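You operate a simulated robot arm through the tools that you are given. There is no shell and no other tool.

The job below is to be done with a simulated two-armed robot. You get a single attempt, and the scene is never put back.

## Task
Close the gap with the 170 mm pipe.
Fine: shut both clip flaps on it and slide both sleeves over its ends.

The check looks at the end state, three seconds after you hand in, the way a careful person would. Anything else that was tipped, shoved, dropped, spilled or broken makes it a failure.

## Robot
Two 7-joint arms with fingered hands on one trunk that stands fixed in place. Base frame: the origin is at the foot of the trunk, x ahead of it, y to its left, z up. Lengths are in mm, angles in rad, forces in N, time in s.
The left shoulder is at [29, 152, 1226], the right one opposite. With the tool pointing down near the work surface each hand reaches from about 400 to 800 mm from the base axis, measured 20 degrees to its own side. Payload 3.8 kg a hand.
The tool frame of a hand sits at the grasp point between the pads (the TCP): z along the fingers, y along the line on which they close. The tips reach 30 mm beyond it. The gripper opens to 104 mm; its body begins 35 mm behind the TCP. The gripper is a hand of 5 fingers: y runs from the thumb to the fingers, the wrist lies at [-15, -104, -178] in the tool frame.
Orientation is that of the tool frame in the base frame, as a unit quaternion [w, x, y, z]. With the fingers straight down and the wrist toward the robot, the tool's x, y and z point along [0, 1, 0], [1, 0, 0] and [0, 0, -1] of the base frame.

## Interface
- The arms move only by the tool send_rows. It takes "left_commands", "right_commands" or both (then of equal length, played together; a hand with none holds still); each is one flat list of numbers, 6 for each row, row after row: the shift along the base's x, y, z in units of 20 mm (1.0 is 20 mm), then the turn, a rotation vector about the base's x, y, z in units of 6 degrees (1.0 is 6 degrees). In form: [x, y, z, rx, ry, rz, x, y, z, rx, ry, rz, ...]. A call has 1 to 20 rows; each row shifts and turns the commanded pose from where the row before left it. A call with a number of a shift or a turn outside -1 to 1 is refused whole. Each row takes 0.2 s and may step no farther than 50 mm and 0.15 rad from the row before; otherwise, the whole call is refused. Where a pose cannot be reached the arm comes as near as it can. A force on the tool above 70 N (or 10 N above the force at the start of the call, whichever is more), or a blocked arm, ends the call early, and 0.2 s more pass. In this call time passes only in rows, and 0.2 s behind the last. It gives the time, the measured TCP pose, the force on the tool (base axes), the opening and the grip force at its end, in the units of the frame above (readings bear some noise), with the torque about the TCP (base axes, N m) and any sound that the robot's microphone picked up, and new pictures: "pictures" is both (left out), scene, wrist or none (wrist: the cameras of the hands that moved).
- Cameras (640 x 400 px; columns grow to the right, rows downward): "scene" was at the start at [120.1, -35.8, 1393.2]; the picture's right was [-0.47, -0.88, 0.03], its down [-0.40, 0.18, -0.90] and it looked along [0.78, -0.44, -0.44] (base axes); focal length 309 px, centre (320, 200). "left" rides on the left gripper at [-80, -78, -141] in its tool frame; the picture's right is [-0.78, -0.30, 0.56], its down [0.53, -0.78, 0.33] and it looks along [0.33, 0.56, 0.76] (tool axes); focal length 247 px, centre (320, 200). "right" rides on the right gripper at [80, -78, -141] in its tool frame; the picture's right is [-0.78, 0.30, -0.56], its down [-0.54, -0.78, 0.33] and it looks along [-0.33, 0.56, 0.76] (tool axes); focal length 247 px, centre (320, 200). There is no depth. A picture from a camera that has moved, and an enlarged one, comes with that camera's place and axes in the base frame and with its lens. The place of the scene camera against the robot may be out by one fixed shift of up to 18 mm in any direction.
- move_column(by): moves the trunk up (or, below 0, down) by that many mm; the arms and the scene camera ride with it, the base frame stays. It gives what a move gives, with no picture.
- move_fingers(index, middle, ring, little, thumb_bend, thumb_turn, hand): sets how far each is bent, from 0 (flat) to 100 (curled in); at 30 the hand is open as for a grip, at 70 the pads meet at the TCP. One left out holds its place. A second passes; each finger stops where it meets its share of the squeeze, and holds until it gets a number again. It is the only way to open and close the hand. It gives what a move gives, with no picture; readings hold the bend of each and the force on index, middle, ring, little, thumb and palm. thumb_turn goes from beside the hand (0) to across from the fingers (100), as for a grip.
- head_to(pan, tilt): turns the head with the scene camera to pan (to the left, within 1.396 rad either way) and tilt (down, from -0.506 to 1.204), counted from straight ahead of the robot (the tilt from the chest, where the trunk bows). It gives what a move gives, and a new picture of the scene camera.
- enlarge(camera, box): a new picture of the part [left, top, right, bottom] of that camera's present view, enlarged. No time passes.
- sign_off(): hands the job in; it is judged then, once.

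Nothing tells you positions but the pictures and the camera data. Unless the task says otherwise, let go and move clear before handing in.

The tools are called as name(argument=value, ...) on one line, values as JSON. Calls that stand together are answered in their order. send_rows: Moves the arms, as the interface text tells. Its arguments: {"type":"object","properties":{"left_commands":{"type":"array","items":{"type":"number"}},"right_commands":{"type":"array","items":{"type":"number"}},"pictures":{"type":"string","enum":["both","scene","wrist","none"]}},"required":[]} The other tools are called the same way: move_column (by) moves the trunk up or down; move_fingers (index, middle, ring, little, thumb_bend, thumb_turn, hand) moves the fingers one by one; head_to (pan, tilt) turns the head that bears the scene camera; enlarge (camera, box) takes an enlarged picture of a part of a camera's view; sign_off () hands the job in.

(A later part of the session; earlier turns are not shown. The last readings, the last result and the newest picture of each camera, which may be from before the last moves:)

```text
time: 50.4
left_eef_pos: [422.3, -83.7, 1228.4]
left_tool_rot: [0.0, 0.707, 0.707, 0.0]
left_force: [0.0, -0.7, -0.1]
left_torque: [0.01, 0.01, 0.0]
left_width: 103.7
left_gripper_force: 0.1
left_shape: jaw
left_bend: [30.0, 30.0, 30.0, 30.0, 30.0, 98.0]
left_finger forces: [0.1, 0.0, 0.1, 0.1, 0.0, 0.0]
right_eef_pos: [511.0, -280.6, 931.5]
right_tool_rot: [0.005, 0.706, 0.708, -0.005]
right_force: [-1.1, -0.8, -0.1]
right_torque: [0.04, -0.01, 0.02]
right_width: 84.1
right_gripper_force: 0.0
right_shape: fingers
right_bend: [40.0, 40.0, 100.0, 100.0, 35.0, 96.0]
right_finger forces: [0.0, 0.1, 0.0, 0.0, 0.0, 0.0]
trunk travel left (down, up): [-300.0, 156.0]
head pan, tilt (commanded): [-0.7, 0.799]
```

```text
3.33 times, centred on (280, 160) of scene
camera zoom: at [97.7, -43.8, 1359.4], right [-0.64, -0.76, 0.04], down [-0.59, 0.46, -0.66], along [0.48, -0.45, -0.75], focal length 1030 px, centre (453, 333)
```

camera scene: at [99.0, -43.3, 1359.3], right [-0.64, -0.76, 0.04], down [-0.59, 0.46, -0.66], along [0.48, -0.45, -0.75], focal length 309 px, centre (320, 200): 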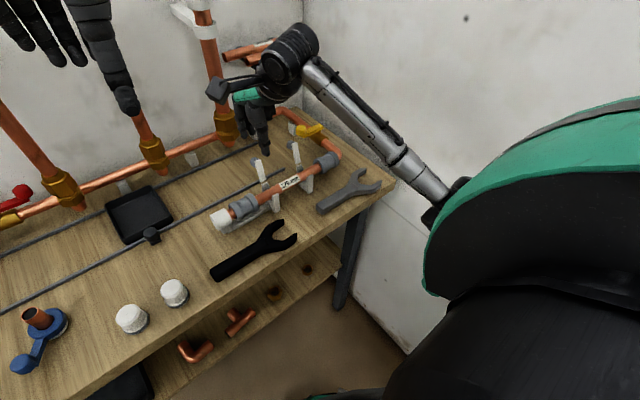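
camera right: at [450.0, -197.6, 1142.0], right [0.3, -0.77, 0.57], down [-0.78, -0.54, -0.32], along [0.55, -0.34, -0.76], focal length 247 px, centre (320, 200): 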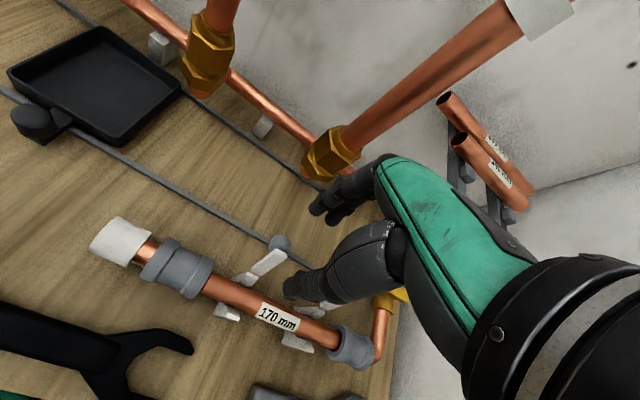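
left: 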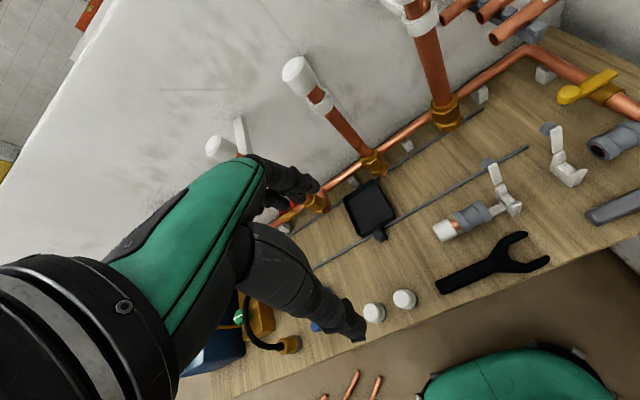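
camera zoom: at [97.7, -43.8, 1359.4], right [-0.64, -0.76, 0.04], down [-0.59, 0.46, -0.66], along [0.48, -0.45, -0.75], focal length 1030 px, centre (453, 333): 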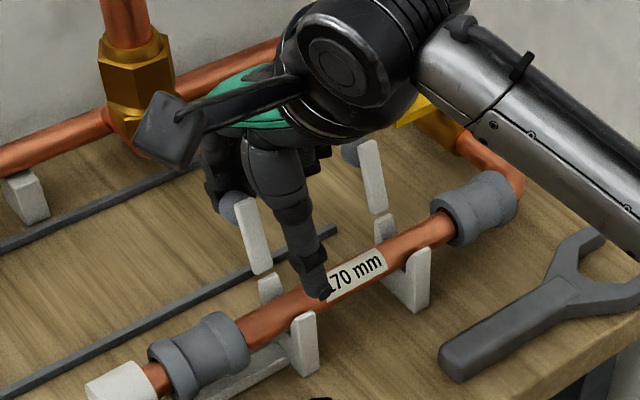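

Fingers are right behind the knob. I'll push toward the robot in small steps.

send_rows(right_commands=[-0.4, 0, 0, 0, 0, 0, -0.4, 0, 0, 0, 0, 0, -0.4, 0, 0, 0, 0, 0], pictures="none")

enlarge(camera="right", box=[160, 130, 420, 350])

enlarge(camera="scene", box=[220, 100, 340, 220])

```text
time: 51.2
left_eef_pos: [422.7, -82.1, 1229.5]
left_tool_rot: [0.001, 0.707, 0.707, 0.0]
left_force: [0.6, 1.1, 1.0]
left_torque: [0.0, 0.01, -0.02]
left_width: 103.7
left_gripper_force: 0.0
left_shape: jaw
left_bend: [30.0, 30.0, 30.0, 30.0, 30.0, 98.0]
left_finger forces: [0.0, 0.0, 0.0, 0.0, 0.0, 0.0]
right_eef_pos: [486.9, -281.7, 932.2]
right_tool_rot: [0.005, 0.706, 0.709, -0.006]
right_force: [0.1, -0.7, 0.9]
right_torque: [0.02, -0.03, 0.0]
right_width: 84.4
right_gripper_force: 0.2
right_shape: fingers
right_bend: [40.0, 40.0, 100.0, 100.0, 35.0, 96.0]
right_finger forces: [0.2, 0.0, 0.0, 0.0, 0.1, 0.0]
trunk travel left (down, up): [-300.0, 156.0]
head pan, tilt (commanded): [-0.7, 0.799]
```

```text
1.82 times, centred on (290, 240) of right
camera zoom: at [410.2, -199.8, 1073.8], right [0.3, -0.77, 0.57], down [-0.78, -0.54, -0.32], along [0.56, -0.34, -0.76], focal length 449 px, centre (374, 127)
```

zoom: 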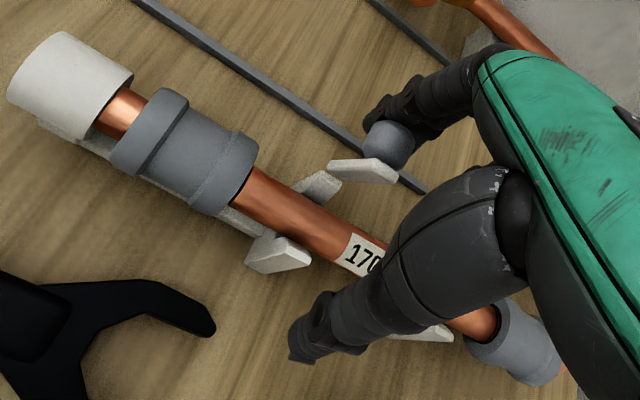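

```text
3.33 times, centred on (280, 160) of scene
camera zoom: at [97.9, -43.7, 1359.4], right [-0.64, -0.76, 0.04], down [-0.59, 0.46, -0.66], along [0.48, -0.45, -0.75], focal length 1030 px, centre (453, 333)
```

zoom: 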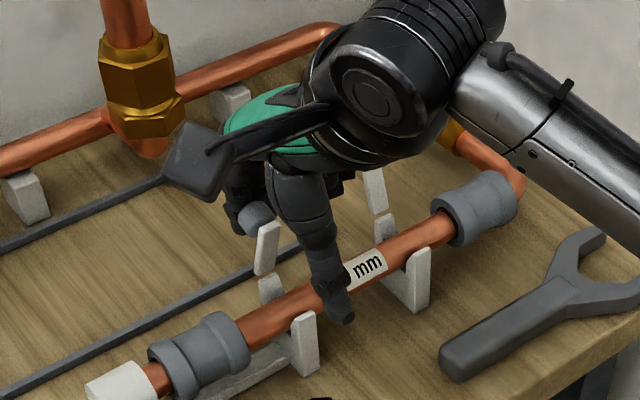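

The flap swings easily and is now past vertical. I'll keep pushing.

send_rows(right_commands=[-0.5, 0, 0, 0, 0, 0, -0.5, 0, 0, 0, 0, 0, -0.4, 0, 0, 0, 0, 0], pictures="none")

enlarge(camera="right", box=[160, 130, 420, 350])

enlarge(camera="scene", box=[220, 100, 340, 220])

```text
time: 52.0
left_eef_pos: [423.0, -83.2, 1230.0]
left_tool_rot: [0.0, 0.708, 0.707, 0.001]
left_force: [0.7, 0.0, -0.9]
left_torque: [-0.04, -0.01, 0.02]
left_width: 103.6
left_gripper_force: 0.0
left_shape: jaw
left_bend: [30.0, 30.0, 30.0, 30.0, 30.0, 98.0]
left_finger forces: [0.0, 0.0, 0.1, 0.0, 0.1, 0.0]
right_eef_pos: [460.9, -282.1, 932.4]
right_tool_rot: [0.006, 0.706, 0.709, -0.006]
right_force: [-0.8, -0.9, -0.1]
right_torque: [-0.01, 0.0, 0.02]
right_width: 84.6
right_gripper_force: 0.0
right_shape: fingers
right_bend: [40.0, 40.0, 100.0, 100.0, 35.0, 96.0]
right_finger forces: [0.1, 0.1, 0.0, 0.0, 0.1, 0.0]
trunk travel left (down, up): [-300.0, 156.0]
head pan, tilt (commanded): [-0.7, 0.799]
```

```text
1.82 times, centred on (290, 240) of right
camera zoom: at [382.6, -200.2, 1073.9], right [0.3, -0.77, 0.57], down [-0.78, -0.54, -0.32], along [0.56, -0.34, -0.76], focal length 449 px, centre (374, 127)
```

zoom: 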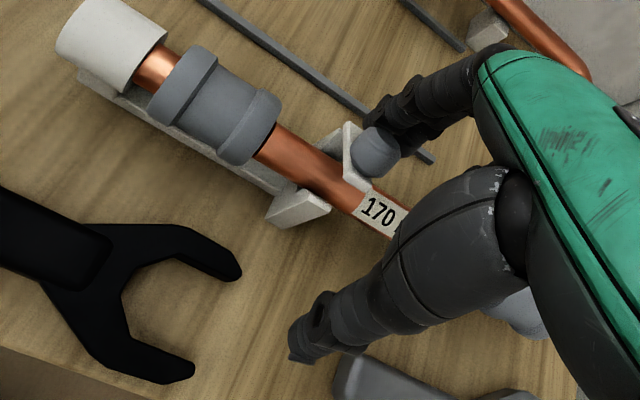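

```text
3.33 times, centred on (280, 160) of scene
camera zoom: at [97.9, -43.7, 1359.4], right [-0.64, -0.76, 0.04], down [-0.59, 0.46, -0.66], along [0.48, -0.45, -0.75], focal length 1030 px, centre (453, 333)
```

zoom: 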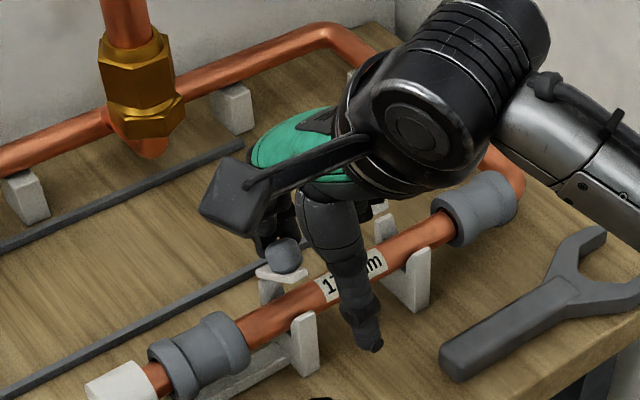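

send_rows(right_commands=[-0.5, 0, 0, 0, 0, 0, 0.1, 0, 0.8, 0, 0, 0, 0, 0, 1, 0, 0, 0], pictures="none")

enlarge(camera="right", box=[160, 130, 420, 350])

enlarge(camera="scene", box=[220, 100, 340, 220])

```text
time: 52.8
left_eef_pos: [421.6, -83.6, 1229.0]
left_tool_rot: [-0.001, 0.707, 0.707, 0.0]
left_force: [0.1, -0.1, 0.0]
left_torque: [0.01, -0.02, 0.01]
left_width: 103.8
left_gripper_force: 0.0
left_shape: jaw
left_bend: [30.0, 30.0, 30.0, 30.0, 30.0, 98.0]
left_finger forces: [0.0, 0.0, 0.0, 0.1, 0.0, 0.0]
right_eef_pos: [451.9, -281.4, 968.6]
right_tool_rot: [0.004, 0.706, 0.708, -0.006]
right_force: [-0.3, -0.4, 0.3]
right_torque: [0.01, -0.03, 0.06]
right_width: 84.3
right_gripper_force: 0.0
right_shape: fingers
right_bend: [40.0, 40.0, 100.0, 100.0, 35.0, 96.0]
right_finger forces: [0.0, 0.1, 0.0, 0.0, 0.0, 0.1]
trunk travel left (down, up): [-300.0, 156.0]
head pan, tilt (commanded): [-0.7, 0.799]
```

```text
1.82 times, centred on (290, 240) of right
camera zoom: at [374.7, -200.6, 1110.2], right [0.3, -0.77, 0.57], down [-0.78, -0.54, -0.32], along [0.56, -0.34, -0.76], focal length 449 px, centre (374, 127)
```

zoom: 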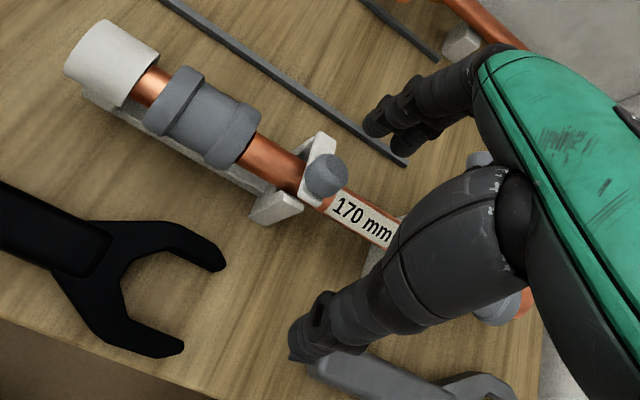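

```text
3.33 times, centred on (280, 160) of scene
camera zoom: at [98.2, -43.6, 1359.4], right [-0.64, -0.76, 0.04], down [-0.59, 0.46, -0.66], along [0.48, -0.45, -0.75], focal length 1030 px, centre (453, 333)
```

zoom: 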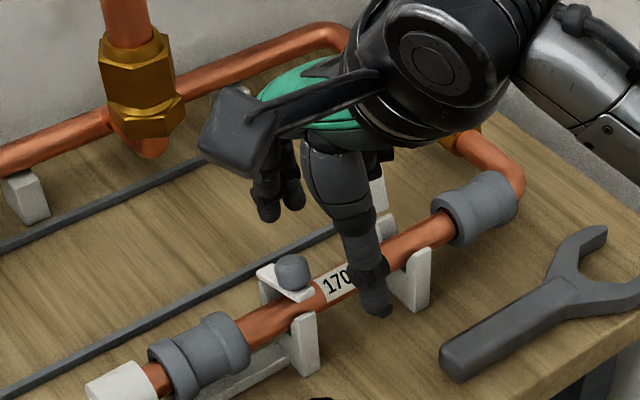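

The flap stays near 70° closed. I'll place the index tip above the knob (≈481,-276) and press down.

send_rows(right_commands=[-0.5, -0.06, 0, 0, 0, 0, -0.4, -0.06, -0.3, 0, 0, 0, 0, 0, -0.5, 0, 0, 0], pictures="none")

enlarge(camera="right", box=[160, 130, 420, 350])

enlarge(camera="scene", box=[220, 100, 340, 220])

```text
time: 53.6
left_eef_pos: [423.0, -83.3, 1229.8]
left_tool_rot: [-0.001, 0.706, 0.708, 0.0]
left_force: [-0.8, -0.7, 0.4]
left_torque: [-0.02, 0.02, 0.0]
left_width: 103.7
left_gripper_force: 0.0
left_shape: jaw
left_bend: [30.0, 30.0, 30.0, 30.0, 30.0, 98.0]
left_finger forces: [0.1, 0.0, 0.0, 0.1, 0.0, 0.0]
right_eef_pos: [435.8, -282.9, 952.0]
right_tool_rot: [0.005, 0.706, 0.708, -0.005]
right_force: [-0.6, 0.3, 0.1]
right_torque: [0.02, -0.04, 0.01]
right_width: 84.2
right_gripper_force: 0.1
right_shape: fingers
right_bend: [40.0, 40.0, 100.0, 100.0, 35.0, 96.0]
right_finger forces: [0.0, 0.0, 0.0, 0.0, 0.0, 0.0]
trunk travel left (down, up): [-300.0, 156.0]
head pan, tilt (commanded): [-0.7, 0.799]
```

```text
1.82 times, centred on (290, 240) of right
camera zoom: at [357.7, -201.7, 1093.0], right [0.3, -0.77, 0.57], down [-0.78, -0.54, -0.32], along [0.56, -0.34, -0.76], focal length 449 px, centre (374, 127)
```

zoom: 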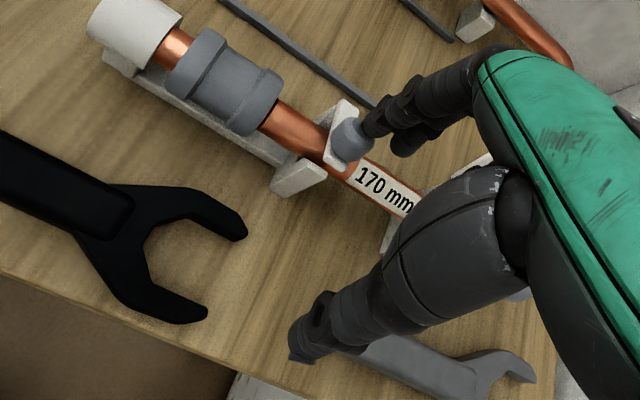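

```text
3.33 times, centred on (280, 160) of scene
camera zoom: at [98.2, -43.7, 1359.3], right [-0.64, -0.76, 0.04], down [-0.59, 0.46, -0.66], along [0.48, -0.45, -0.75], focal length 1030 px, centre (453, 333)
```

zoom: 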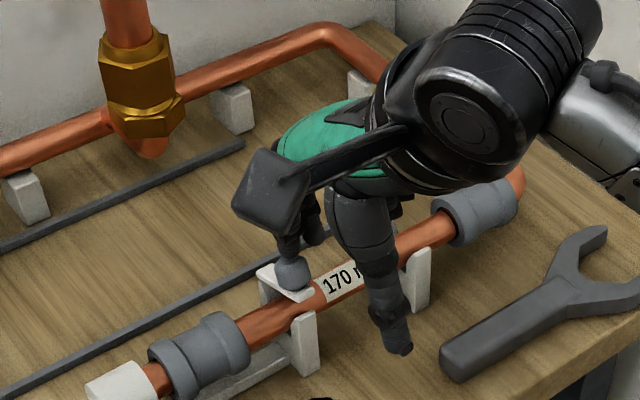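

send_rows(right_commands=[-0.1, 0, -0.4, 0, 0, 0, -0.1, 0, -0.4, 0, 0, 0, 0, 0, -0.3, 0, 0, 0], pictures="none")

enlarge(camera="right", box=[160, 130, 420, 350])

enlarge(camera="scene", box=[220, 100, 340, 220])

```text
time: 54.4
left_eef_pos: [421.5, -83.2, 1230.4]
left_tool_rot: [0.001, 0.707, 0.707, -0.001]
left_force: [0.0, 0.0, 0.0]
left_torque: [-0.02, -0.02, 0.0]
left_width: 103.8
left_gripper_force: 0.0
left_shape: jaw
left_bend: [30.0, 30.0, 30.0, 30.0, 30.0, 98.0]
left_finger forces: [0.0, 0.0, 0.1, 0.1, 0.0, 0.0]
right_eef_pos: [429.7, -284.0, 931.7]
right_tool_rot: [0.006, 0.706, 0.708, -0.004]
right_force: [0.6, -0.2, 6.9]
right_torque: [0.04, -0.33, -0.06]
right_width: 85.4
right_gripper_force: 3.2
right_shape: fingers
right_bend: [39.0, 40.0, 100.0, 100.0, 35.0, 96.0]
right_finger forces: [6.8, 0.0, 0.0, 0.1, 0.1, 0.1]
trunk travel left (down, up): [-300.0, 156.0]
head pan, tilt (commanded): [-0.7, 0.799]
```

```text
1.82 times, centred on (290, 240) of right
camera zoom: at [351.0, -201.4, 1072.8], right [0.3, -0.77, 0.57], down [-0.77, -0.54, -0.33], along [0.56, -0.34, -0.75], focal length 449 px, centre (374, 127)
```

zoom: 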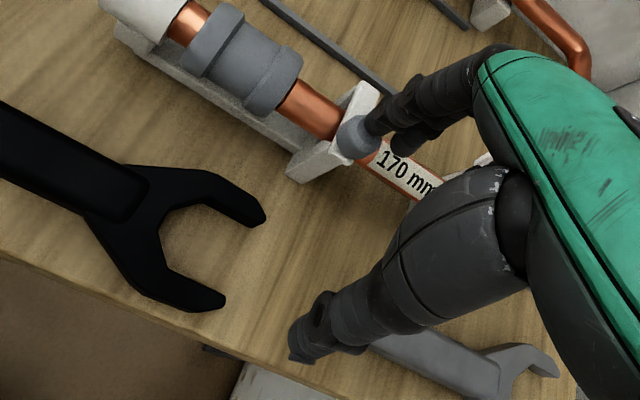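

```text
3.33 times, centred on (280, 160) of scene
camera zoom: at [96.7, -43.2, 1359.6], right [-0.64, -0.76, 0.04], down [-0.59, 0.46, -0.66], along [0.49, -0.45, -0.75], focal length 1030 px, centre (453, 333)
```

zoom: 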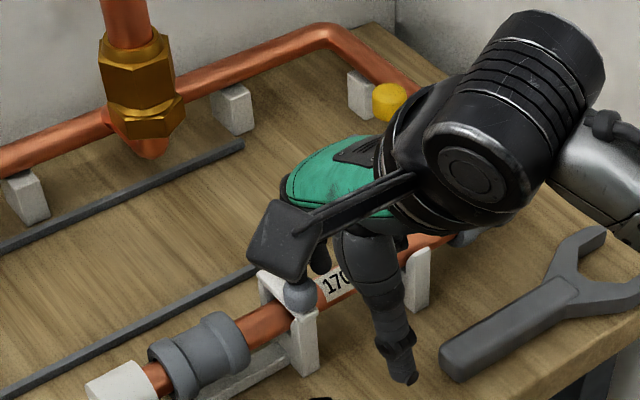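

The flap meets the front post with 7 N. I'll press a bit further for the latch.

send_rows(right_commands=[0, 0, -0.2, 0, 0, 0, 0, 0, -0.2, 0, 0, 0], pictures="none")

enlarge(camera="right", box=[220, 130, 380, 260])

```text
time: 55.0
left_eef_pos: [418.3, -81.0, 1232.5]
left_tool_rot: [0.002, 0.707, 0.707, 0.001]
left_force: [0.0, -0.1, 0.4]
left_torque: [0.03, -0.01, 0.02]
left_width: 103.8
left_gripper_force: 0.0
left_shape: jaw
left_bend: [30.0, 30.0, 30.0, 30.0, 30.0, 98.0]
left_finger forces: [0.0, 0.1, 0.0, 0.1, 0.0, 0.0]
right_eef_pos: [428.3, -282.1, 928.3]
right_tool_rot: [0.012, 0.706, 0.708, -0.001]
right_force: [-5.1, -0.3, 34.6]
right_torque: [0.15, -1.57, 0.03]
right_width: 88.1
right_gripper_force: 16.2
right_shape: fingers
right_bend: [36.0, 40.0, 100.0, 100.0, 35.0, 96.0]
right_finger forces: [32.7, 0.0, 0.0, 0.1, 0.0, 0.1]
trunk travel left (down, up): [-300.0, 156.0]
head pan, tilt (commanded): [-0.7, 0.799]
```

```text
3.08 times, centred on (300, 195) of right
camera zoom: at [348.1, -200.4, 1068.7], right [0.29, -0.77, 0.57], down [-0.77, -0.54, -0.33], along [0.57, -0.34, -0.75], focal length 760 px, centre (382, 215)
```

zoom: 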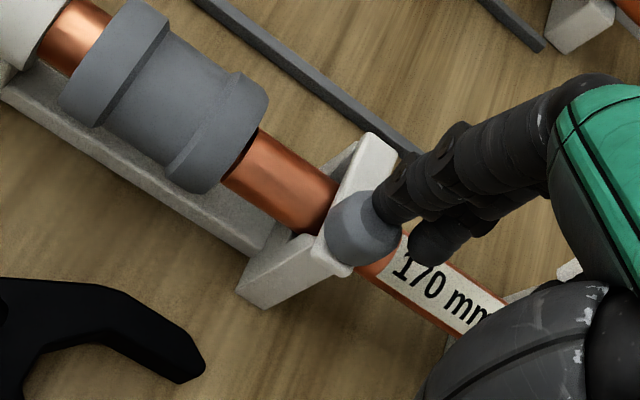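

send_rows(right_commands=[0, 0, -0.1, 0, 0, 0], pictures="none")

```text
time: 55.4
left_eef_pos: [417.4, -80.4, 1232.6]
left_tool_rot: [0.003, 0.707, 0.707, 0.0]
left_force: [-0.4, -0.2, 0.0]
left_torque: [0.01, 0.03, -0.04]
left_width: 103.4
left_gripper_force: 0.2
left_shape: jaw
left_bend: [30.0, 30.0, 30.0, 30.0, 30.0, 98.0]
left_finger forces: [0.0, 0.1, 0.0, 0.0, 0.1, 0.0]
right_eef_pos: [428.2, -282.3, 927.3]
right_tool_rot: [0.012, 0.706, 0.709, 0.0]
right_force: [-6.7, -0.3, 43.0]
right_torque: [0.19, -1.95, 0.01]
right_width: 89.2
right_gripper_force: 20.1
right_shape: fingers
right_bend: [35.0, 40.0, 100.0, 100.0, 35.0, 96.0]
right_finger forces: [40.4, 0.0, 0.0, 0.0, 0.0, 0.0]
trunk travel left (down, up): [-300.0, 156.0]
head pan, tilt (commanded): [-0.7, 0.799]
```

send_rows(right_commands=[0, 0, 0.5, 0, 0, 0, 0, 0, 0.7, 0, 0, 0, 0, 0, 1, 0, 0, 0], pictures="none")

enlarge(camera="right", box=[200, 130, 360, 260])

enlarge(camera="scene", box=[240, 130, 340, 220])

```text
time: 56.2
left_eef_pos: [421.6, -83.1, 1230.4]
left_tool_rot: [0.001, 0.707, 0.707, 0.0]
left_force: [-0.4, 0.9, 0.8]
left_torque: [0.02, -0.02, -0.03]
left_width: 103.6
left_gripper_force: 0.1
left_shape: jaw
left_bend: [30.0, 30.0, 30.0, 30.0, 30.0, 98.0]
left_finger forces: [0.1, 0.0, 0.1, 0.0, 0.1, 0.0]
right_eef_pos: [429.5, -284.3, 962.2]
right_tool_rot: [0.003, 0.705, 0.709, -0.008]
right_force: [0.5, 1.2, 0.4]
right_torque: [0.0, 0.0, -0.01]
right_width: 84.5
right_gripper_force: 0.1
right_shape: fingers
right_bend: [40.0, 40.0, 100.0, 100.0, 35.0, 96.0]
right_finger forces: [0.0, 0.0, 0.0, 0.0, 0.0, 0.0]
trunk travel left (down, up): [-300.0, 156.0]
head pan, tilt (commanded): [-0.7, 0.799]
```

```text
3.08 times, centred on (280, 195) of right
camera zoom: at [351.1, -202.6, 1104.1], right [0.3, -0.77, 0.57], down [-0.78, -0.54, -0.32], along [0.55, -0.34, -0.76], focal length 760 px, centre (443, 215)
```

zoom: 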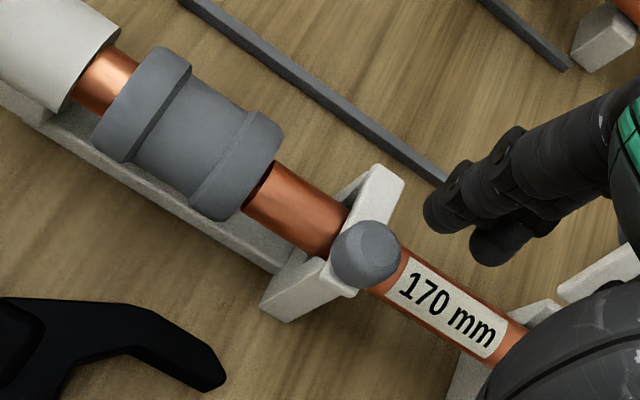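

```text
4.44 times, centred on (290, 175) of scene
camera zoom: at [97.0, -43.2, 1359.3], right [-0.64, -0.76, 0.04], down [-0.59, 0.46, -0.66], along [0.49, -0.45, -0.75], focal length 1374 px, centre (453, 311)
```

zoom: 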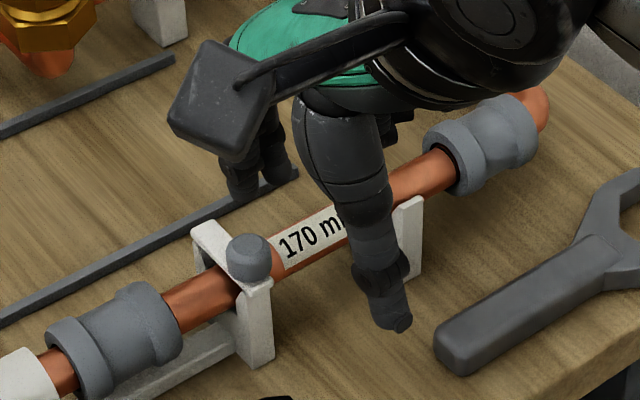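

The left flap lies flat across its posts. Now the right flap (y≈-374): same approach, minding the yellow lever ball near (574,-427,915).

send_rows(right_commands=[0, 0, 1, 0, 0, 0, 0, 0, 1, 0, 0, 0, 1, -0.9, 0, 0, 0, 0, 1, -0.9, 0, 0, 0, 0, 1, -0.9, 0, 0, 0, 0, 1, -0.9, 0, 0, 0, 0, 0.9, -0.9, 0, 0, 0, 0], pictures="none")

enlarge(camera="right", box=[160, 130, 420, 350])

enlarge(camera="scene", box=[220, 80, 360, 220])

```text
time: 57.8
left_eef_pos: [422.2, -82.8, 1230.0]
left_tool_rot: [0.0, 0.707, 0.707, -0.001]
left_force: [0.4, -0.5, -0.7]
left_torque: [-0.01, 0.0, 0.01]
left_width: 103.5
left_gripper_force: 0.0
left_shape: jaw
left_bend: [30.0, 30.0, 30.0, 30.0, 30.0, 98.0]
left_finger forces: [0.0, 0.1, 0.0, 0.0, 0.1, 0.0]
right_eef_pos: [530.8, -374.6, 1006.6]
right_tool_rot: [0.005, 0.706, 0.709, -0.006]
right_force: [-0.3, 0.8, -0.2]
right_torque: [-0.03, 0.03, -0.02]
right_width: 84.5
right_gripper_force: 0.1
right_shape: fingers
right_bend: [40.0, 40.0, 100.0, 100.0, 35.0, 96.0]
right_finger forces: [0.1, 0.1, 0.0, 0.0, 0.0, 0.1]
trunk travel left (down, up): [-300.0, 156.0]
head pan, tilt (commanded): [-0.7, 0.799]
```

```text
1.82 times, centred on (290, 240) of right
camera zoom: at [452.9, -292.5, 1147.7], right [0.3, -0.77, 0.57], down [-0.78, -0.54, -0.32], along [0.56, -0.34, -0.76], focal length 449 px, centre (374, 127)
```

zoom: 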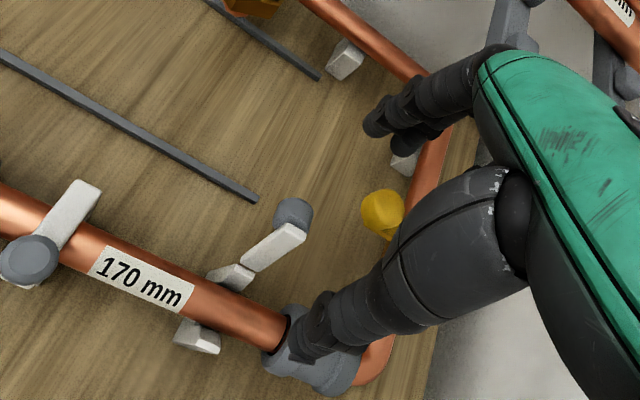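

```text
2.86 times, centred on (290, 150) of scene
camera zoom: at [98.6, -44.1, 1359.3], right [-0.64, -0.76, 0.04], down [-0.59, 0.46, -0.66], along [0.48, -0.45, -0.75], focal length 883 px, centre (406, 343)
```

zoom: 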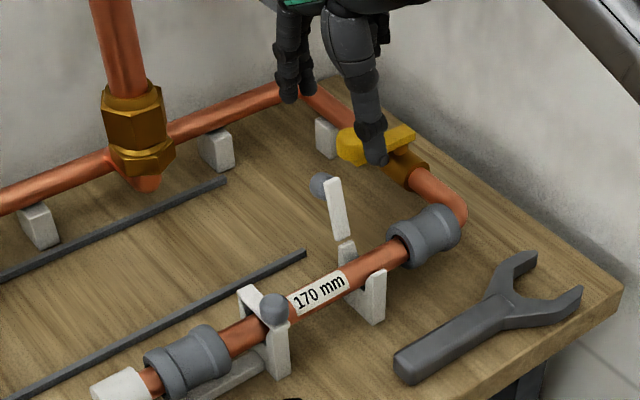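

send_rows(right_commands=[0, 0, -0.8, 0, 0, 0, 0, 0, -0.8, 0, 0, 0, 0, 0, -0.8, 0, 0, 0, 0, 0, -0.7, 0, 0, 0, 0, 0, -0.6, 0, 0, 0], pictures="none")

enlarge(camera="right", box=[160, 130, 420, 350])

enlarge(camera="scene", box=[220, 80, 360, 220])

```text
time: 59.0
left_eef_pos: [423.5, -83.3, 1230.0]
left_tool_rot: [-0.001, 0.707, 0.707, 0.0]
left_force: [-0.2, 0.2, -0.2]
left_torque: [0.02, 0.02, 0.02]
left_width: 103.7
left_gripper_force: 0.0
left_shape: jaw
left_bend: [30.0, 30.0, 30.0, 30.0, 30.0, 98.0]
left_finger forces: [0.0, 0.0, 0.1, 0.0, 0.1, 0.1]
right_eef_pos: [528.2, -373.5, 931.7]
right_tool_rot: [0.006, 0.706, 0.709, -0.006]
right_force: [0.9, 0.1, 0.0]
right_torque: [0.01, 0.01, -0.02]
right_width: 84.5
right_gripper_force: 0.1
right_shape: fingers
right_bend: [40.0, 40.0, 100.0, 100.0, 35.0, 96.0]
right_finger forces: [0.0, 0.0, 0.1, 0.1, 0.0, 0.0]
trunk travel left (down, up): [-300.0, 156.0]
head pan, tilt (commanded): [-0.7, 0.799]
```

```text
1.82 times, centred on (290, 240) of right
camera zoom: at [450.4, -292.1, 1072.7], right [0.3, -0.77, 0.57], down [-0.78, -0.54, -0.32], along [0.56, -0.34, -0.76], focal length 449 px, centre (374, 127)
```

zoom: 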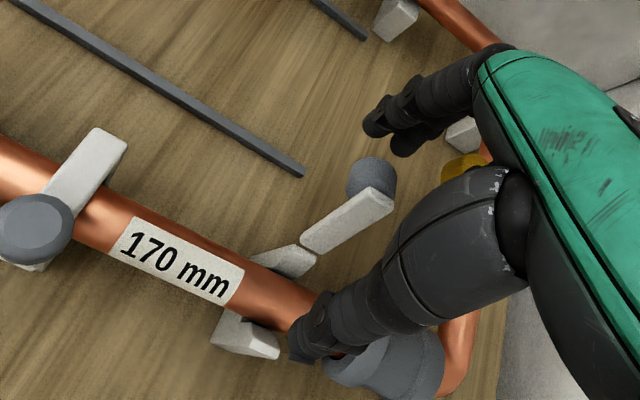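

```text
2.86 times, centred on (290, 150) of scene
camera zoom: at [98.2, -43.8, 1359.4], right [-0.64, -0.76, 0.04], down [-0.59, 0.46, -0.66], along [0.48, -0.45, -0.75], focal length 883 px, centre (406, 343)
```

zoom: 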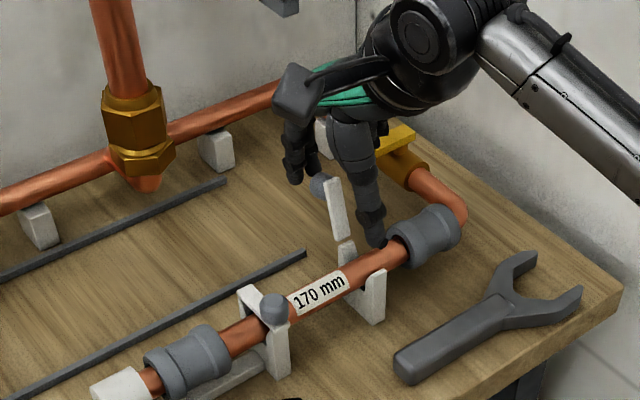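

Fingers are behind the right flap. Pushing toward the robot as before.

send_rows(right_commands=[-0.5, 0, 0, 0, 0, 0, -0.5, 0, 0, 0, 0, 0, -0.5, 0, 0, 0, 0, 0, -0.5, 0, 0, 0, 0, 0, -0.5, 0, 0, 0, 0, 0, -0.5, 0, 0, 0, 0, 0, -0.4, 0, 0, 0, 0, 0], pictures="none")

enlarge(camera="right", box=[160, 130, 420, 350])

enlarge(camera="scene", box=[220, 80, 360, 220])

```text
time: 60.6
left_eef_pos: [422.4, -82.9, 1229.4]
left_tool_rot: [0.0, 0.707, 0.707, 0.0]
left_force: [0.1, 0.5, -0.7]
left_torque: [0.02, -0.03, 0.02]
left_width: 103.6
left_gripper_force: 0.1
left_shape: jaw
left_bend: [30.0, 30.0, 30.0, 30.0, 30.0, 98.0]
left_finger forces: [0.1, 0.0, 0.0, 0.0, 0.1, 0.0]
right_eef_pos: [458.6, -375.2, 929.6]
right_tool_rot: [0.006, 0.706, 0.708, -0.006]
right_force: [0.1, 0.3, -0.1]
right_torque: [0.0, -0.03, -0.02]
right_width: 84.2
right_gripper_force: 0.1
right_shape: fingers
right_bend: [40.0, 40.0, 100.0, 100.0, 35.0, 96.0]
right_finger forces: [0.1, 0.1, 0.1, 0.1, 0.0, 0.0]
trunk travel left (down, up): [-300.0, 156.0]
head pan, tilt (commanded): [-0.7, 0.799]
```

```text
1.82 times, centred on (290, 240) of right
camera zoom: at [381.6, -292.9, 1071.5], right [0.3, -0.77, 0.57], down [-0.78, -0.54, -0.32], along [0.56, -0.34, -0.76], focal length 449 px, centre (374, 127)
```

zoom: 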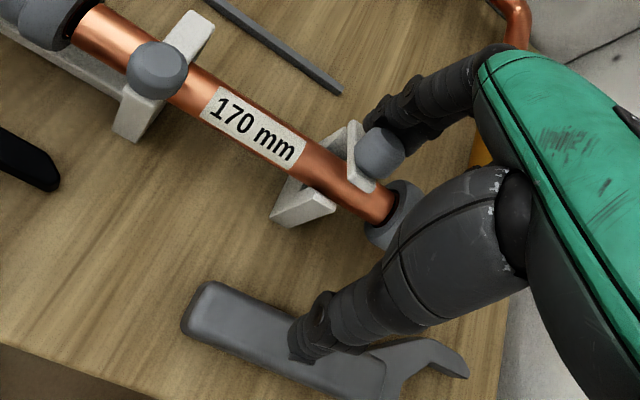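

```text
2.86 times, centred on (290, 150) of scene
camera zoom: at [97.7, -43.8, 1359.4], right [-0.64, -0.76, 0.04], down [-0.59, 0.46, -0.66], along [0.48, -0.45, -0.75], focal length 883 px, centre (406, 343)
```

zoom: 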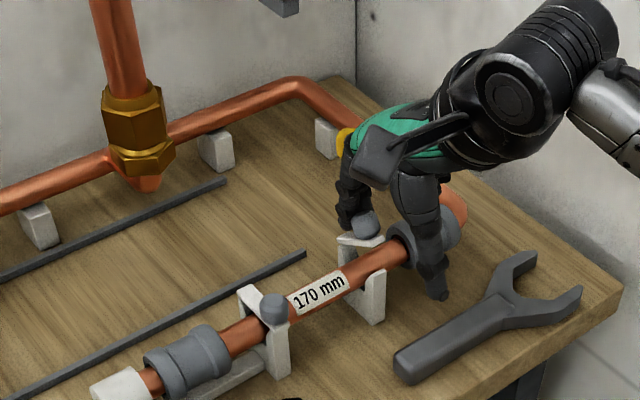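

send_rows(right_commands=[-0.5, 0, 0, 0, 0, 0, 0.1, 0, 0.8, 0, 0, 0, 0, 0, 1, 0, 0, 0, -0.5, -0.05, 0, 0, 0, 0, -0.4, -0.05, -0.3, 0, 0, 0, 0, 0, -0.4, 0, 0, 0], pictures="none")

enlarge(camera="right", box=[160, 130, 420, 350])

enlarge(camera="scene", box=[220, 80, 360, 220])

```text
time: 62.0
left_eef_pos: [423.0, -82.9, 1229.4]
left_tool_rot: [0.0, 0.707, 0.707, 0.001]
left_force: [0.4, -0.4, 0.5]
left_torque: [-0.03, 0.01, 0.0]
left_width: 103.7
left_gripper_force: 0.1
left_shape: jaw
left_bend: [30.0, 30.0, 30.0, 30.0, 30.0, 98.0]
left_finger forces: [0.1, 0.1, 0.0, 0.0, 0.1, 0.0]
right_eef_pos: [432.2, -377.4, 950.7]
right_tool_rot: [0.004, 0.706, 0.708, -0.006]
right_force: [0.9, -1.6, 0.3]
right_torque: [0.01, 0.01, 0.01]
right_width: 84.4
right_gripper_force: 0.0
right_shape: fingers
right_bend: [40.0, 40.0, 100.0, 100.0, 35.0, 96.0]
right_finger forces: [0.1, 0.0, 0.0, 0.0, 0.0, 0.0]
trunk travel left (down, up): [-300.0, 156.0]
head pan, tilt (commanded): [-0.7, 0.799]
```

```text
1.82 times, centred on (290, 240) of right
camera zoom: at [356.2, -295.1, 1092.5], right [0.3, -0.77, 0.57], down [-0.78, -0.54, -0.32], along [0.56, -0.34, -0.76], focal length 449 px, centre (374, 127)
```

zoom: 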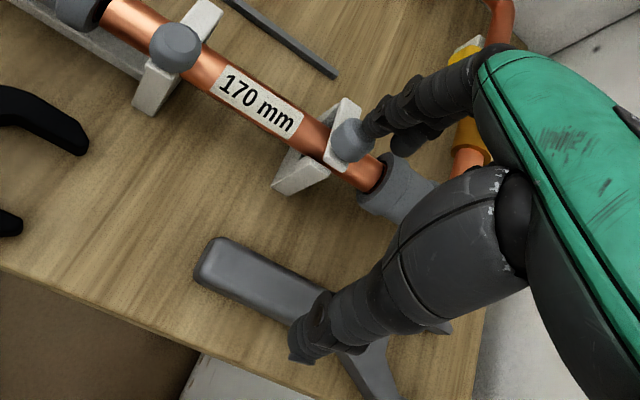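

```text
2.86 times, centred on (290, 150) of scene
camera zoom: at [98.2, -43.8, 1359.3], right [-0.64, -0.76, 0.04], down [-0.59, 0.46, -0.66], along [0.48, -0.45, -0.75], focal length 883 px, centre (406, 343)
```

zoom: 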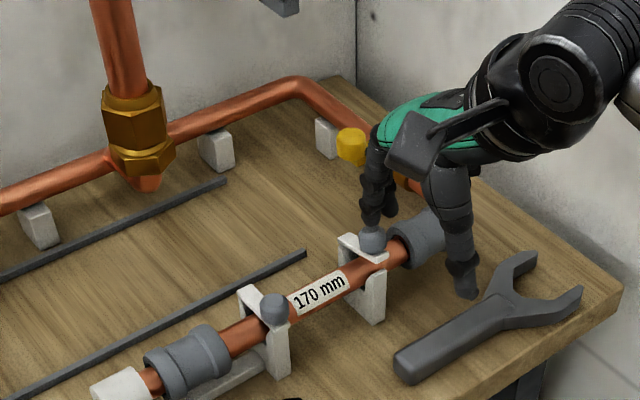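

send_rows(right_commands=[-0.1, 0, -0.4, 0, 0, 0, -0.05, 0, -0.4, 0, 0, 0, 0, 0, -0.3, 0, 0, 0, 0, 0, -0.2, 0, 0, 0, 0, 0, -0.1, 0, 0, 0], pictures="none")

```text
time: 63.2
left_eef_pos: [419.7, -81.7, 1230.6]
left_tool_rot: [0.001, 0.707, 0.707, 0.001]
left_force: [0.1, 0.0, 0.1]
left_torque: [0.02, 0.0, -0.01]
left_width: 103.7
left_gripper_force: 0.1
left_shape: jaw
left_bend: [30.0, 30.0, 30.0, 30.0, 30.0, 98.0]
left_finger forces: [0.0, 0.0, 0.0, 0.1, 0.0, 0.2]
right_eef_pos: [429.5, -373.6, 929.5]
right_tool_rot: [0.01, 0.706, 0.709, -0.003]
right_force: [-2.6, -1.1, 25.6]
right_torque: [0.11, -1.12, -0.01]
right_width: 86.9
right_gripper_force: 12.4
right_shape: fingers
right_bend: [38.0, 40.0, 100.0, 100.0, 35.0, 96.0]
right_finger forces: [24.3, 0.0, 0.0, 0.0, 0.0, 0.0]
trunk travel left (down, up): [-300.0, 156.0]
head pan, tilt (commanded): [-0.7, 0.799]
```

send_rows(right_commands=[0, 0, -0.15, 0, 0, 0, 0, 0, 0.3, 0, 0, 0, 0, 0, 0.7, 0, 0, 0, 0, 0, 1, 0, 0, 0], pictures="none")

enlarge(camera="right", box=[180, 110, 380, 270])

enlarge(camera="scene", box=[240, 130, 340, 220])

```text
time: 64.2
left_eef_pos: [422.8, -81.9, 1230.4]
left_tool_rot: [0.002, 0.707, 0.707, -0.001]
left_force: [-1.3, -0.9, 0.0]
left_torque: [-0.02, -0.02, 0.0]
left_width: 103.5
left_gripper_force: 0.0
left_shape: jaw
left_bend: [30.0, 30.0, 30.0, 30.0, 30.0, 98.0]
left_finger forces: [0.0, 0.1, 0.1, 0.1, 0.0, 0.0]
right_eef_pos: [429.4, -372.2, 959.6]
right_tool_rot: [0.003, 0.706, 0.708, -0.007]
right_force: [0.0, 0.6, 0.0]
right_torque: [-0.05, -0.02, 0.0]
right_width: 84.5
right_gripper_force: 0.1
right_shape: fingers
right_bend: [40.0, 40.0, 100.0, 100.0, 35.0, 96.0]
right_finger forces: [0.1, 0.0, 0.0, 0.0, 0.0, 0.0]
trunk travel left (down, up): [-300.0, 156.0]
head pan, tilt (commanded): [-0.7, 0.799]
```

```text
2.50 times, centred on (280, 190) of right
camera zoom: at [352.2, -291.4, 1101.9], right [0.3, -0.77, 0.57], down [-0.78, -0.54, -0.32], along [0.55, -0.34, -0.76], focal length 617 px, centre (420, 225)
```

zoom: 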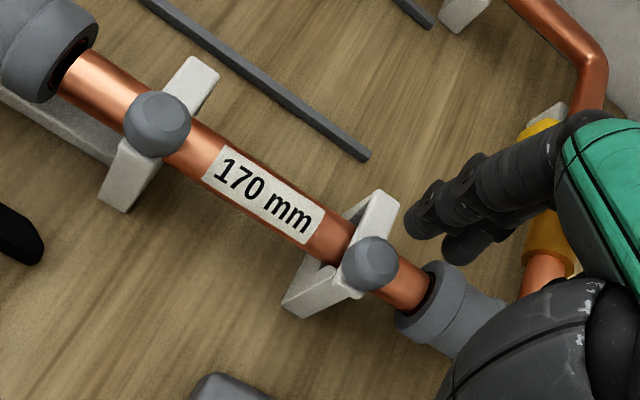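

```text
4.44 times, centred on (290, 175) of scene
camera zoom: at [97.1, -43.0, 1359.3], right [-0.64, -0.76, 0.04], down [-0.59, 0.46, -0.66], along [0.49, -0.45, -0.75], focal length 1374 px, centre (453, 311)
```

zoom: 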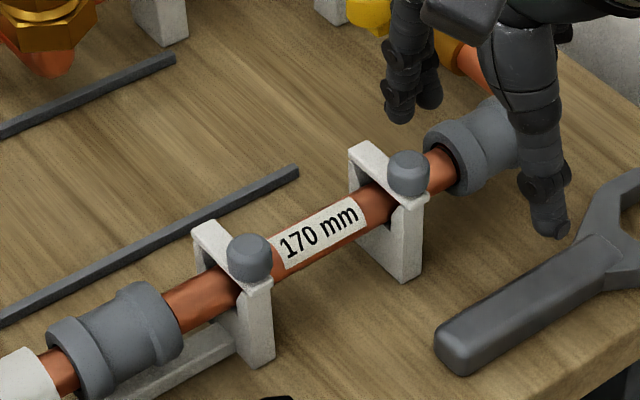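

Both flaps are shut flat across the posts. Next is the right sleeve (centre ≈ (490,-436,866)): I'll preset the finger opening and bring the right hand above it, pitched 15° to stay clear of the yellow lever.

move_fingers(hand="right", index=46, middle=46, thumb_bend=48)

send_rows(right_commands=[0, 0, 0.8, 0, 0, 0, 0.7, -0.8, 0.2, 0, -0.63, 0, 0.7, -0.8, 0, 0, -0.63, 0, 0.7, -0.8, 0, 0, -0.63, 0, 0.7, -0.8, 0, 0, -0.63, 0], pictures="both")

enlarge(camera="right", box=[160, 150, 420, 370])

enlarge(camera="scene", box=[240, 90, 380, 220])

```text
time: 65.2
left_eef_pos: [422.4, -83.9, 1229.9]
left_tool_rot: [0.0, 0.707, 0.707, 0.0]
left_force: [-0.4, 0.3, 0.4]
left_torque: [0.01, 0.01, -0.07]
left_width: 103.6
left_gripper_force: 0.2
left_shape: jaw
left_bend: [30.0, 30.0, 30.0, 30.0, 30.0, 98.0]
left_finger forces: [0.1, 0.1, 0.1, 0.0, 0.1, 0.0]
right_eef_pos: [431.9, -373.0, 962.0]
right_tool_rot: [0.005, 0.706, 0.708, -0.006]
right_force: [0.6, 0.4, 0.1]
right_torque: [0.0, 0.02, -0.03]
right_width: 60.6
right_gripper_force: 0.1
right_shape: fingers
right_bend: [46.0, 46.0, 100.0, 100.0, 48.0, 98.0]
right_finger forces: [0.0, 0.0, 0.1, 0.1, 0.1, 0.0]
trunk travel left (down, up): [-300.0, 156.0]
head pan, tilt (commanded): [-0.7, 0.799]
```

```text
time: 66.4
left_eef_pos: [423.0, -83.4, 1229.8]
left_tool_rot: [0.0, 0.707, 0.708, 0.0]
left_force: [0.4, -0.4, -0.9]
left_torque: [-0.02, 0.03, 0.03]
left_width: 103.7
left_gripper_force: 0.0
left_shape: jaw
left_bend: [30.0, 30.0, 30.0, 30.0, 30.0, 98.0]
left_finger forces: [0.0, 0.0, 0.0, 0.0, 0.0, 0.0]
right_eef_pos: [488.8, -439.3, 977.0]
right_tool_rot: [0.098, 0.701, 0.701, 0.087]
right_force: [0.6, 0.6, -0.5]
right_torque: [0.01, 0.0, 0.02]
right_width: 60.4
right_gripper_force: 0.1
right_shape: fingers
right_bend: [46.0, 46.0, 100.0, 100.0, 48.0, 98.0]
right_finger forces: [0.0, 0.0, 0.1, 0.1, 0.0, 0.1]
trunk travel left (down, up): [-300.0, 156.0]
head pan, tilt (commanded): [-0.7, 0.799]
camera scene: at [98.2, -44.2, 1359.3], right [-0.64, -0.76, 0.04], down [-0.59, 0.46, -0.66], along [0.48, -0.45, -0.75], focal length 309 px, centre (320, 200)
camera right: at [376.7, -356.6, 1094.2], right [0.14, -0.77, 0.63], down [-0.66, -0.54, -0.52], along [0.74, -0.34, -0.58], focal length 247 px, centre (320, 200)
```

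scene: 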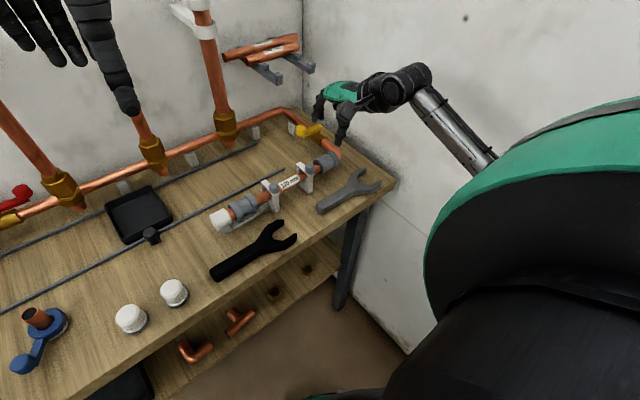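
right: 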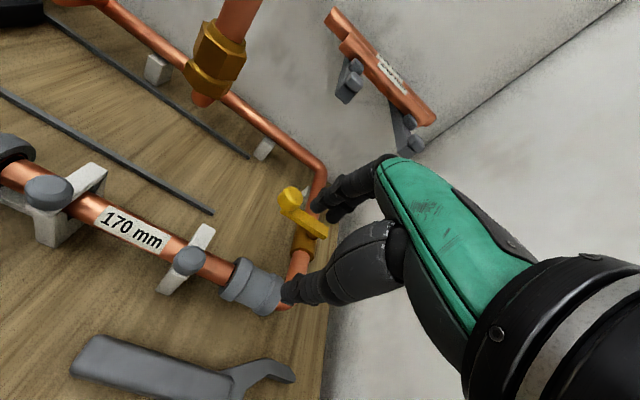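

```text
1.82 times, centred on (290, 260) of right
camera zoom: at [376.7, -356.6, 1094.2], right [0.14, -0.77, 0.63], down [-0.66, -0.54, -0.52], along [0.74, -0.34, -0.58], focal length 449 px, centre (374, 91)
```

zoom: 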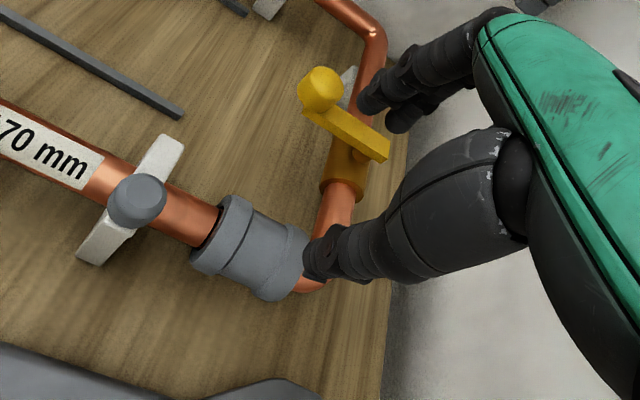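

```text
3.08 times, centred on (310, 155) of scene
camera zoom: at [98.2, -44.2, 1359.3], right [-0.64, -0.76, 0.04], down [-0.59, 0.46, -0.66], along [0.48, -0.45, -0.75], focal length 951 px, centre (351, 338)
```

zoom: 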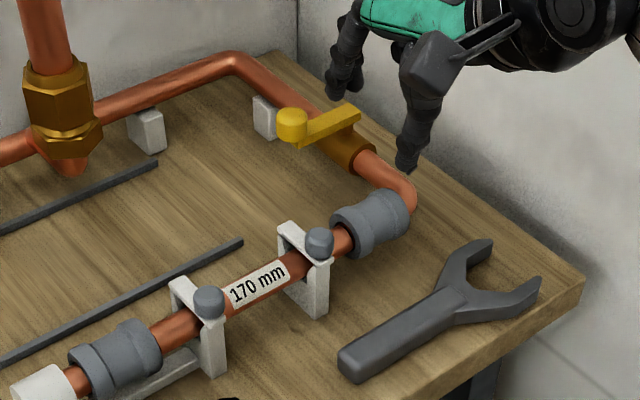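

send_rows(right_commands=[0, 0.05, -0.9, 0, 0, 0, 0, 0.05, -0.9, 0, 0, 0, 0, 0.05, -0.9, 0, 0, 0], pictures="none")

enlarge(camera="right", box=[200, 150, 420, 350])

enlarge(camera="scene", box=[270, 90, 380, 210])

```text
time: 67.2
left_eef_pos: [422.6, -82.4, 1229.3]
left_tool_rot: [0.001, 0.707, 0.707, -0.001]
left_force: [0.8, 0.1, -0.5]
left_torque: [0.01, 0.02, 0.0]
left_width: 103.6
left_gripper_force: 0.0
left_shape: jaw
left_bend: [30.0, 30.0, 30.0, 30.0, 30.0, 98.0]
left_finger forces: [0.0, 0.1, 0.0, 0.0, 0.0, 0.0]
right_eef_pos: [486.8, -436.8, 925.2]
right_tool_rot: [0.098, 0.7, 0.701, 0.088]
right_force: [0.2, -0.3, -1.4]
right_torque: [-0.03, 0.01, 0.03]
right_width: 60.3
right_gripper_force: 0.2
right_shape: fingers
right_bend: [46.0, 46.0, 100.0, 100.0, 48.0, 98.0]
right_finger forces: [0.1, 0.1, 0.0, 0.0, 0.0, 0.0]
trunk travel left (down, up): [-300.0, 156.0]
head pan, tilt (commanded): [-0.7, 0.799]
```

```text
2.00 times, centred on (310, 250) of right
camera zoom: at [374.9, -354.8, 1042.2], right [0.14, -0.77, 0.63], down [-0.66, -0.54, -0.52], along [0.73, -0.34, -0.58], focal length 494 px, centre (340, 100)
```

zoom: 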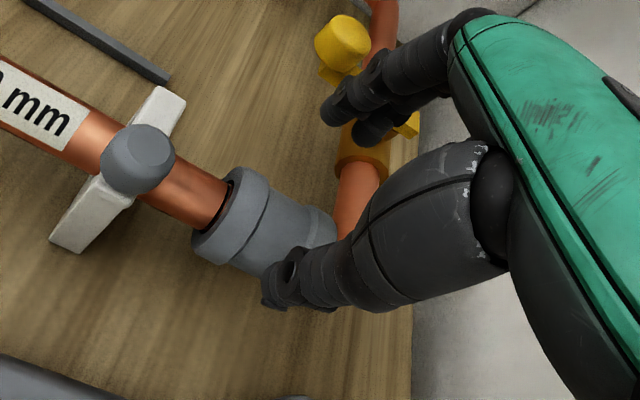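

```text
3.33 times, centred on (325, 150) of scene
camera zoom: at [98.0, -43.7, 1359.4], right [-0.64, -0.76, 0.04], down [-0.59, 0.46, -0.66], along [0.48, -0.45, -0.75], focal length 1030 px, centre (303, 367)
```

zoom: 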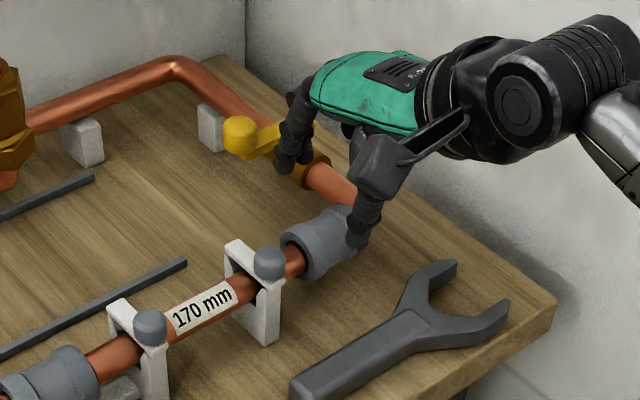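

send_rows(right_commands=[0, 0, -0.8, 0, 0, 0, 0, 0, -0.8, 0, 0, 0, 0, 0, -0.8, 0, 0, 0], pictures="none")

enlarge(camera="right", box=[200, 150, 420, 350])

enlarge(camera="scene", box=[270, 90, 380, 210])

```text
time: 68.0
left_eef_pos: [422.6, -83.4, 1229.4]
left_tool_rot: [-0.001, 0.708, 0.707, 0.0]
left_force: [-0.3, 0.1, 0.4]
left_torque: [-0.03, 0.0, 0.0]
left_width: 103.6
left_gripper_force: 0.0
left_shape: jaw
left_bend: [30.0, 30.0, 30.0, 30.0, 30.0, 98.0]
left_finger forces: [0.0, 0.0, 0.1, 0.1, 0.0, 0.0]
right_eef_pos: [486.1, -435.5, 878.4]
right_tool_rot: [0.099, 0.701, 0.701, 0.088]
right_force: [0.1, -0.8, 0.0]
right_torque: [0.04, 0.02, -0.02]
right_width: 60.4
right_gripper_force: 0.0
right_shape: fingers
right_bend: [46.0, 46.0, 100.0, 100.0, 48.0, 98.0]
right_finger forces: [0.0, 0.1, 0.0, 0.1, 0.0, 0.0]
trunk travel left (down, up): [-300.0, 156.0]
head pan, tilt (commanded): [-0.7, 0.799]
```

```text
2.00 times, centred on (310, 250) of right
camera zoom: at [375.1, -354.3, 994.8], right [0.14, -0.77, 0.63], down [-0.66, -0.54, -0.52], along [0.73, -0.34, -0.58], focal length 494 px, centre (340, 100)
```

zoom: 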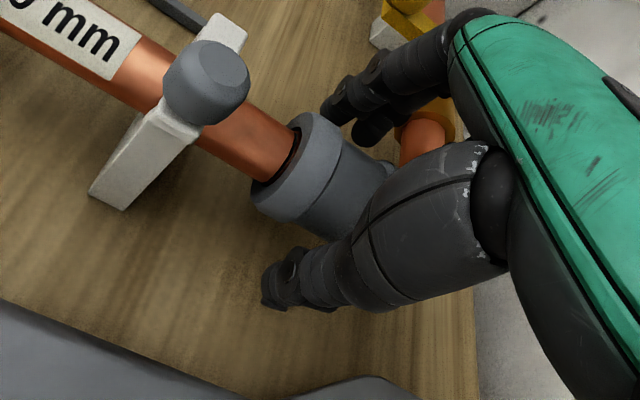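

```text
3.33 times, centred on (325, 150) of scene
camera zoom: at [98.1, -43.8, 1359.4], right [-0.64, -0.76, 0.04], down [-0.59, 0.46, -0.66], along [0.48, -0.45, -0.75], focal length 1030 px, centre (303, 367)
```

zoom: 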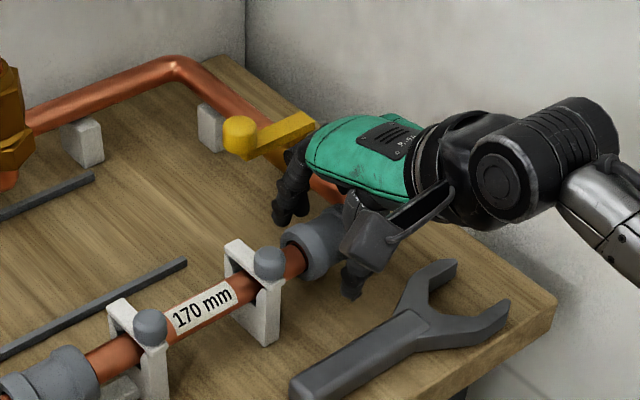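

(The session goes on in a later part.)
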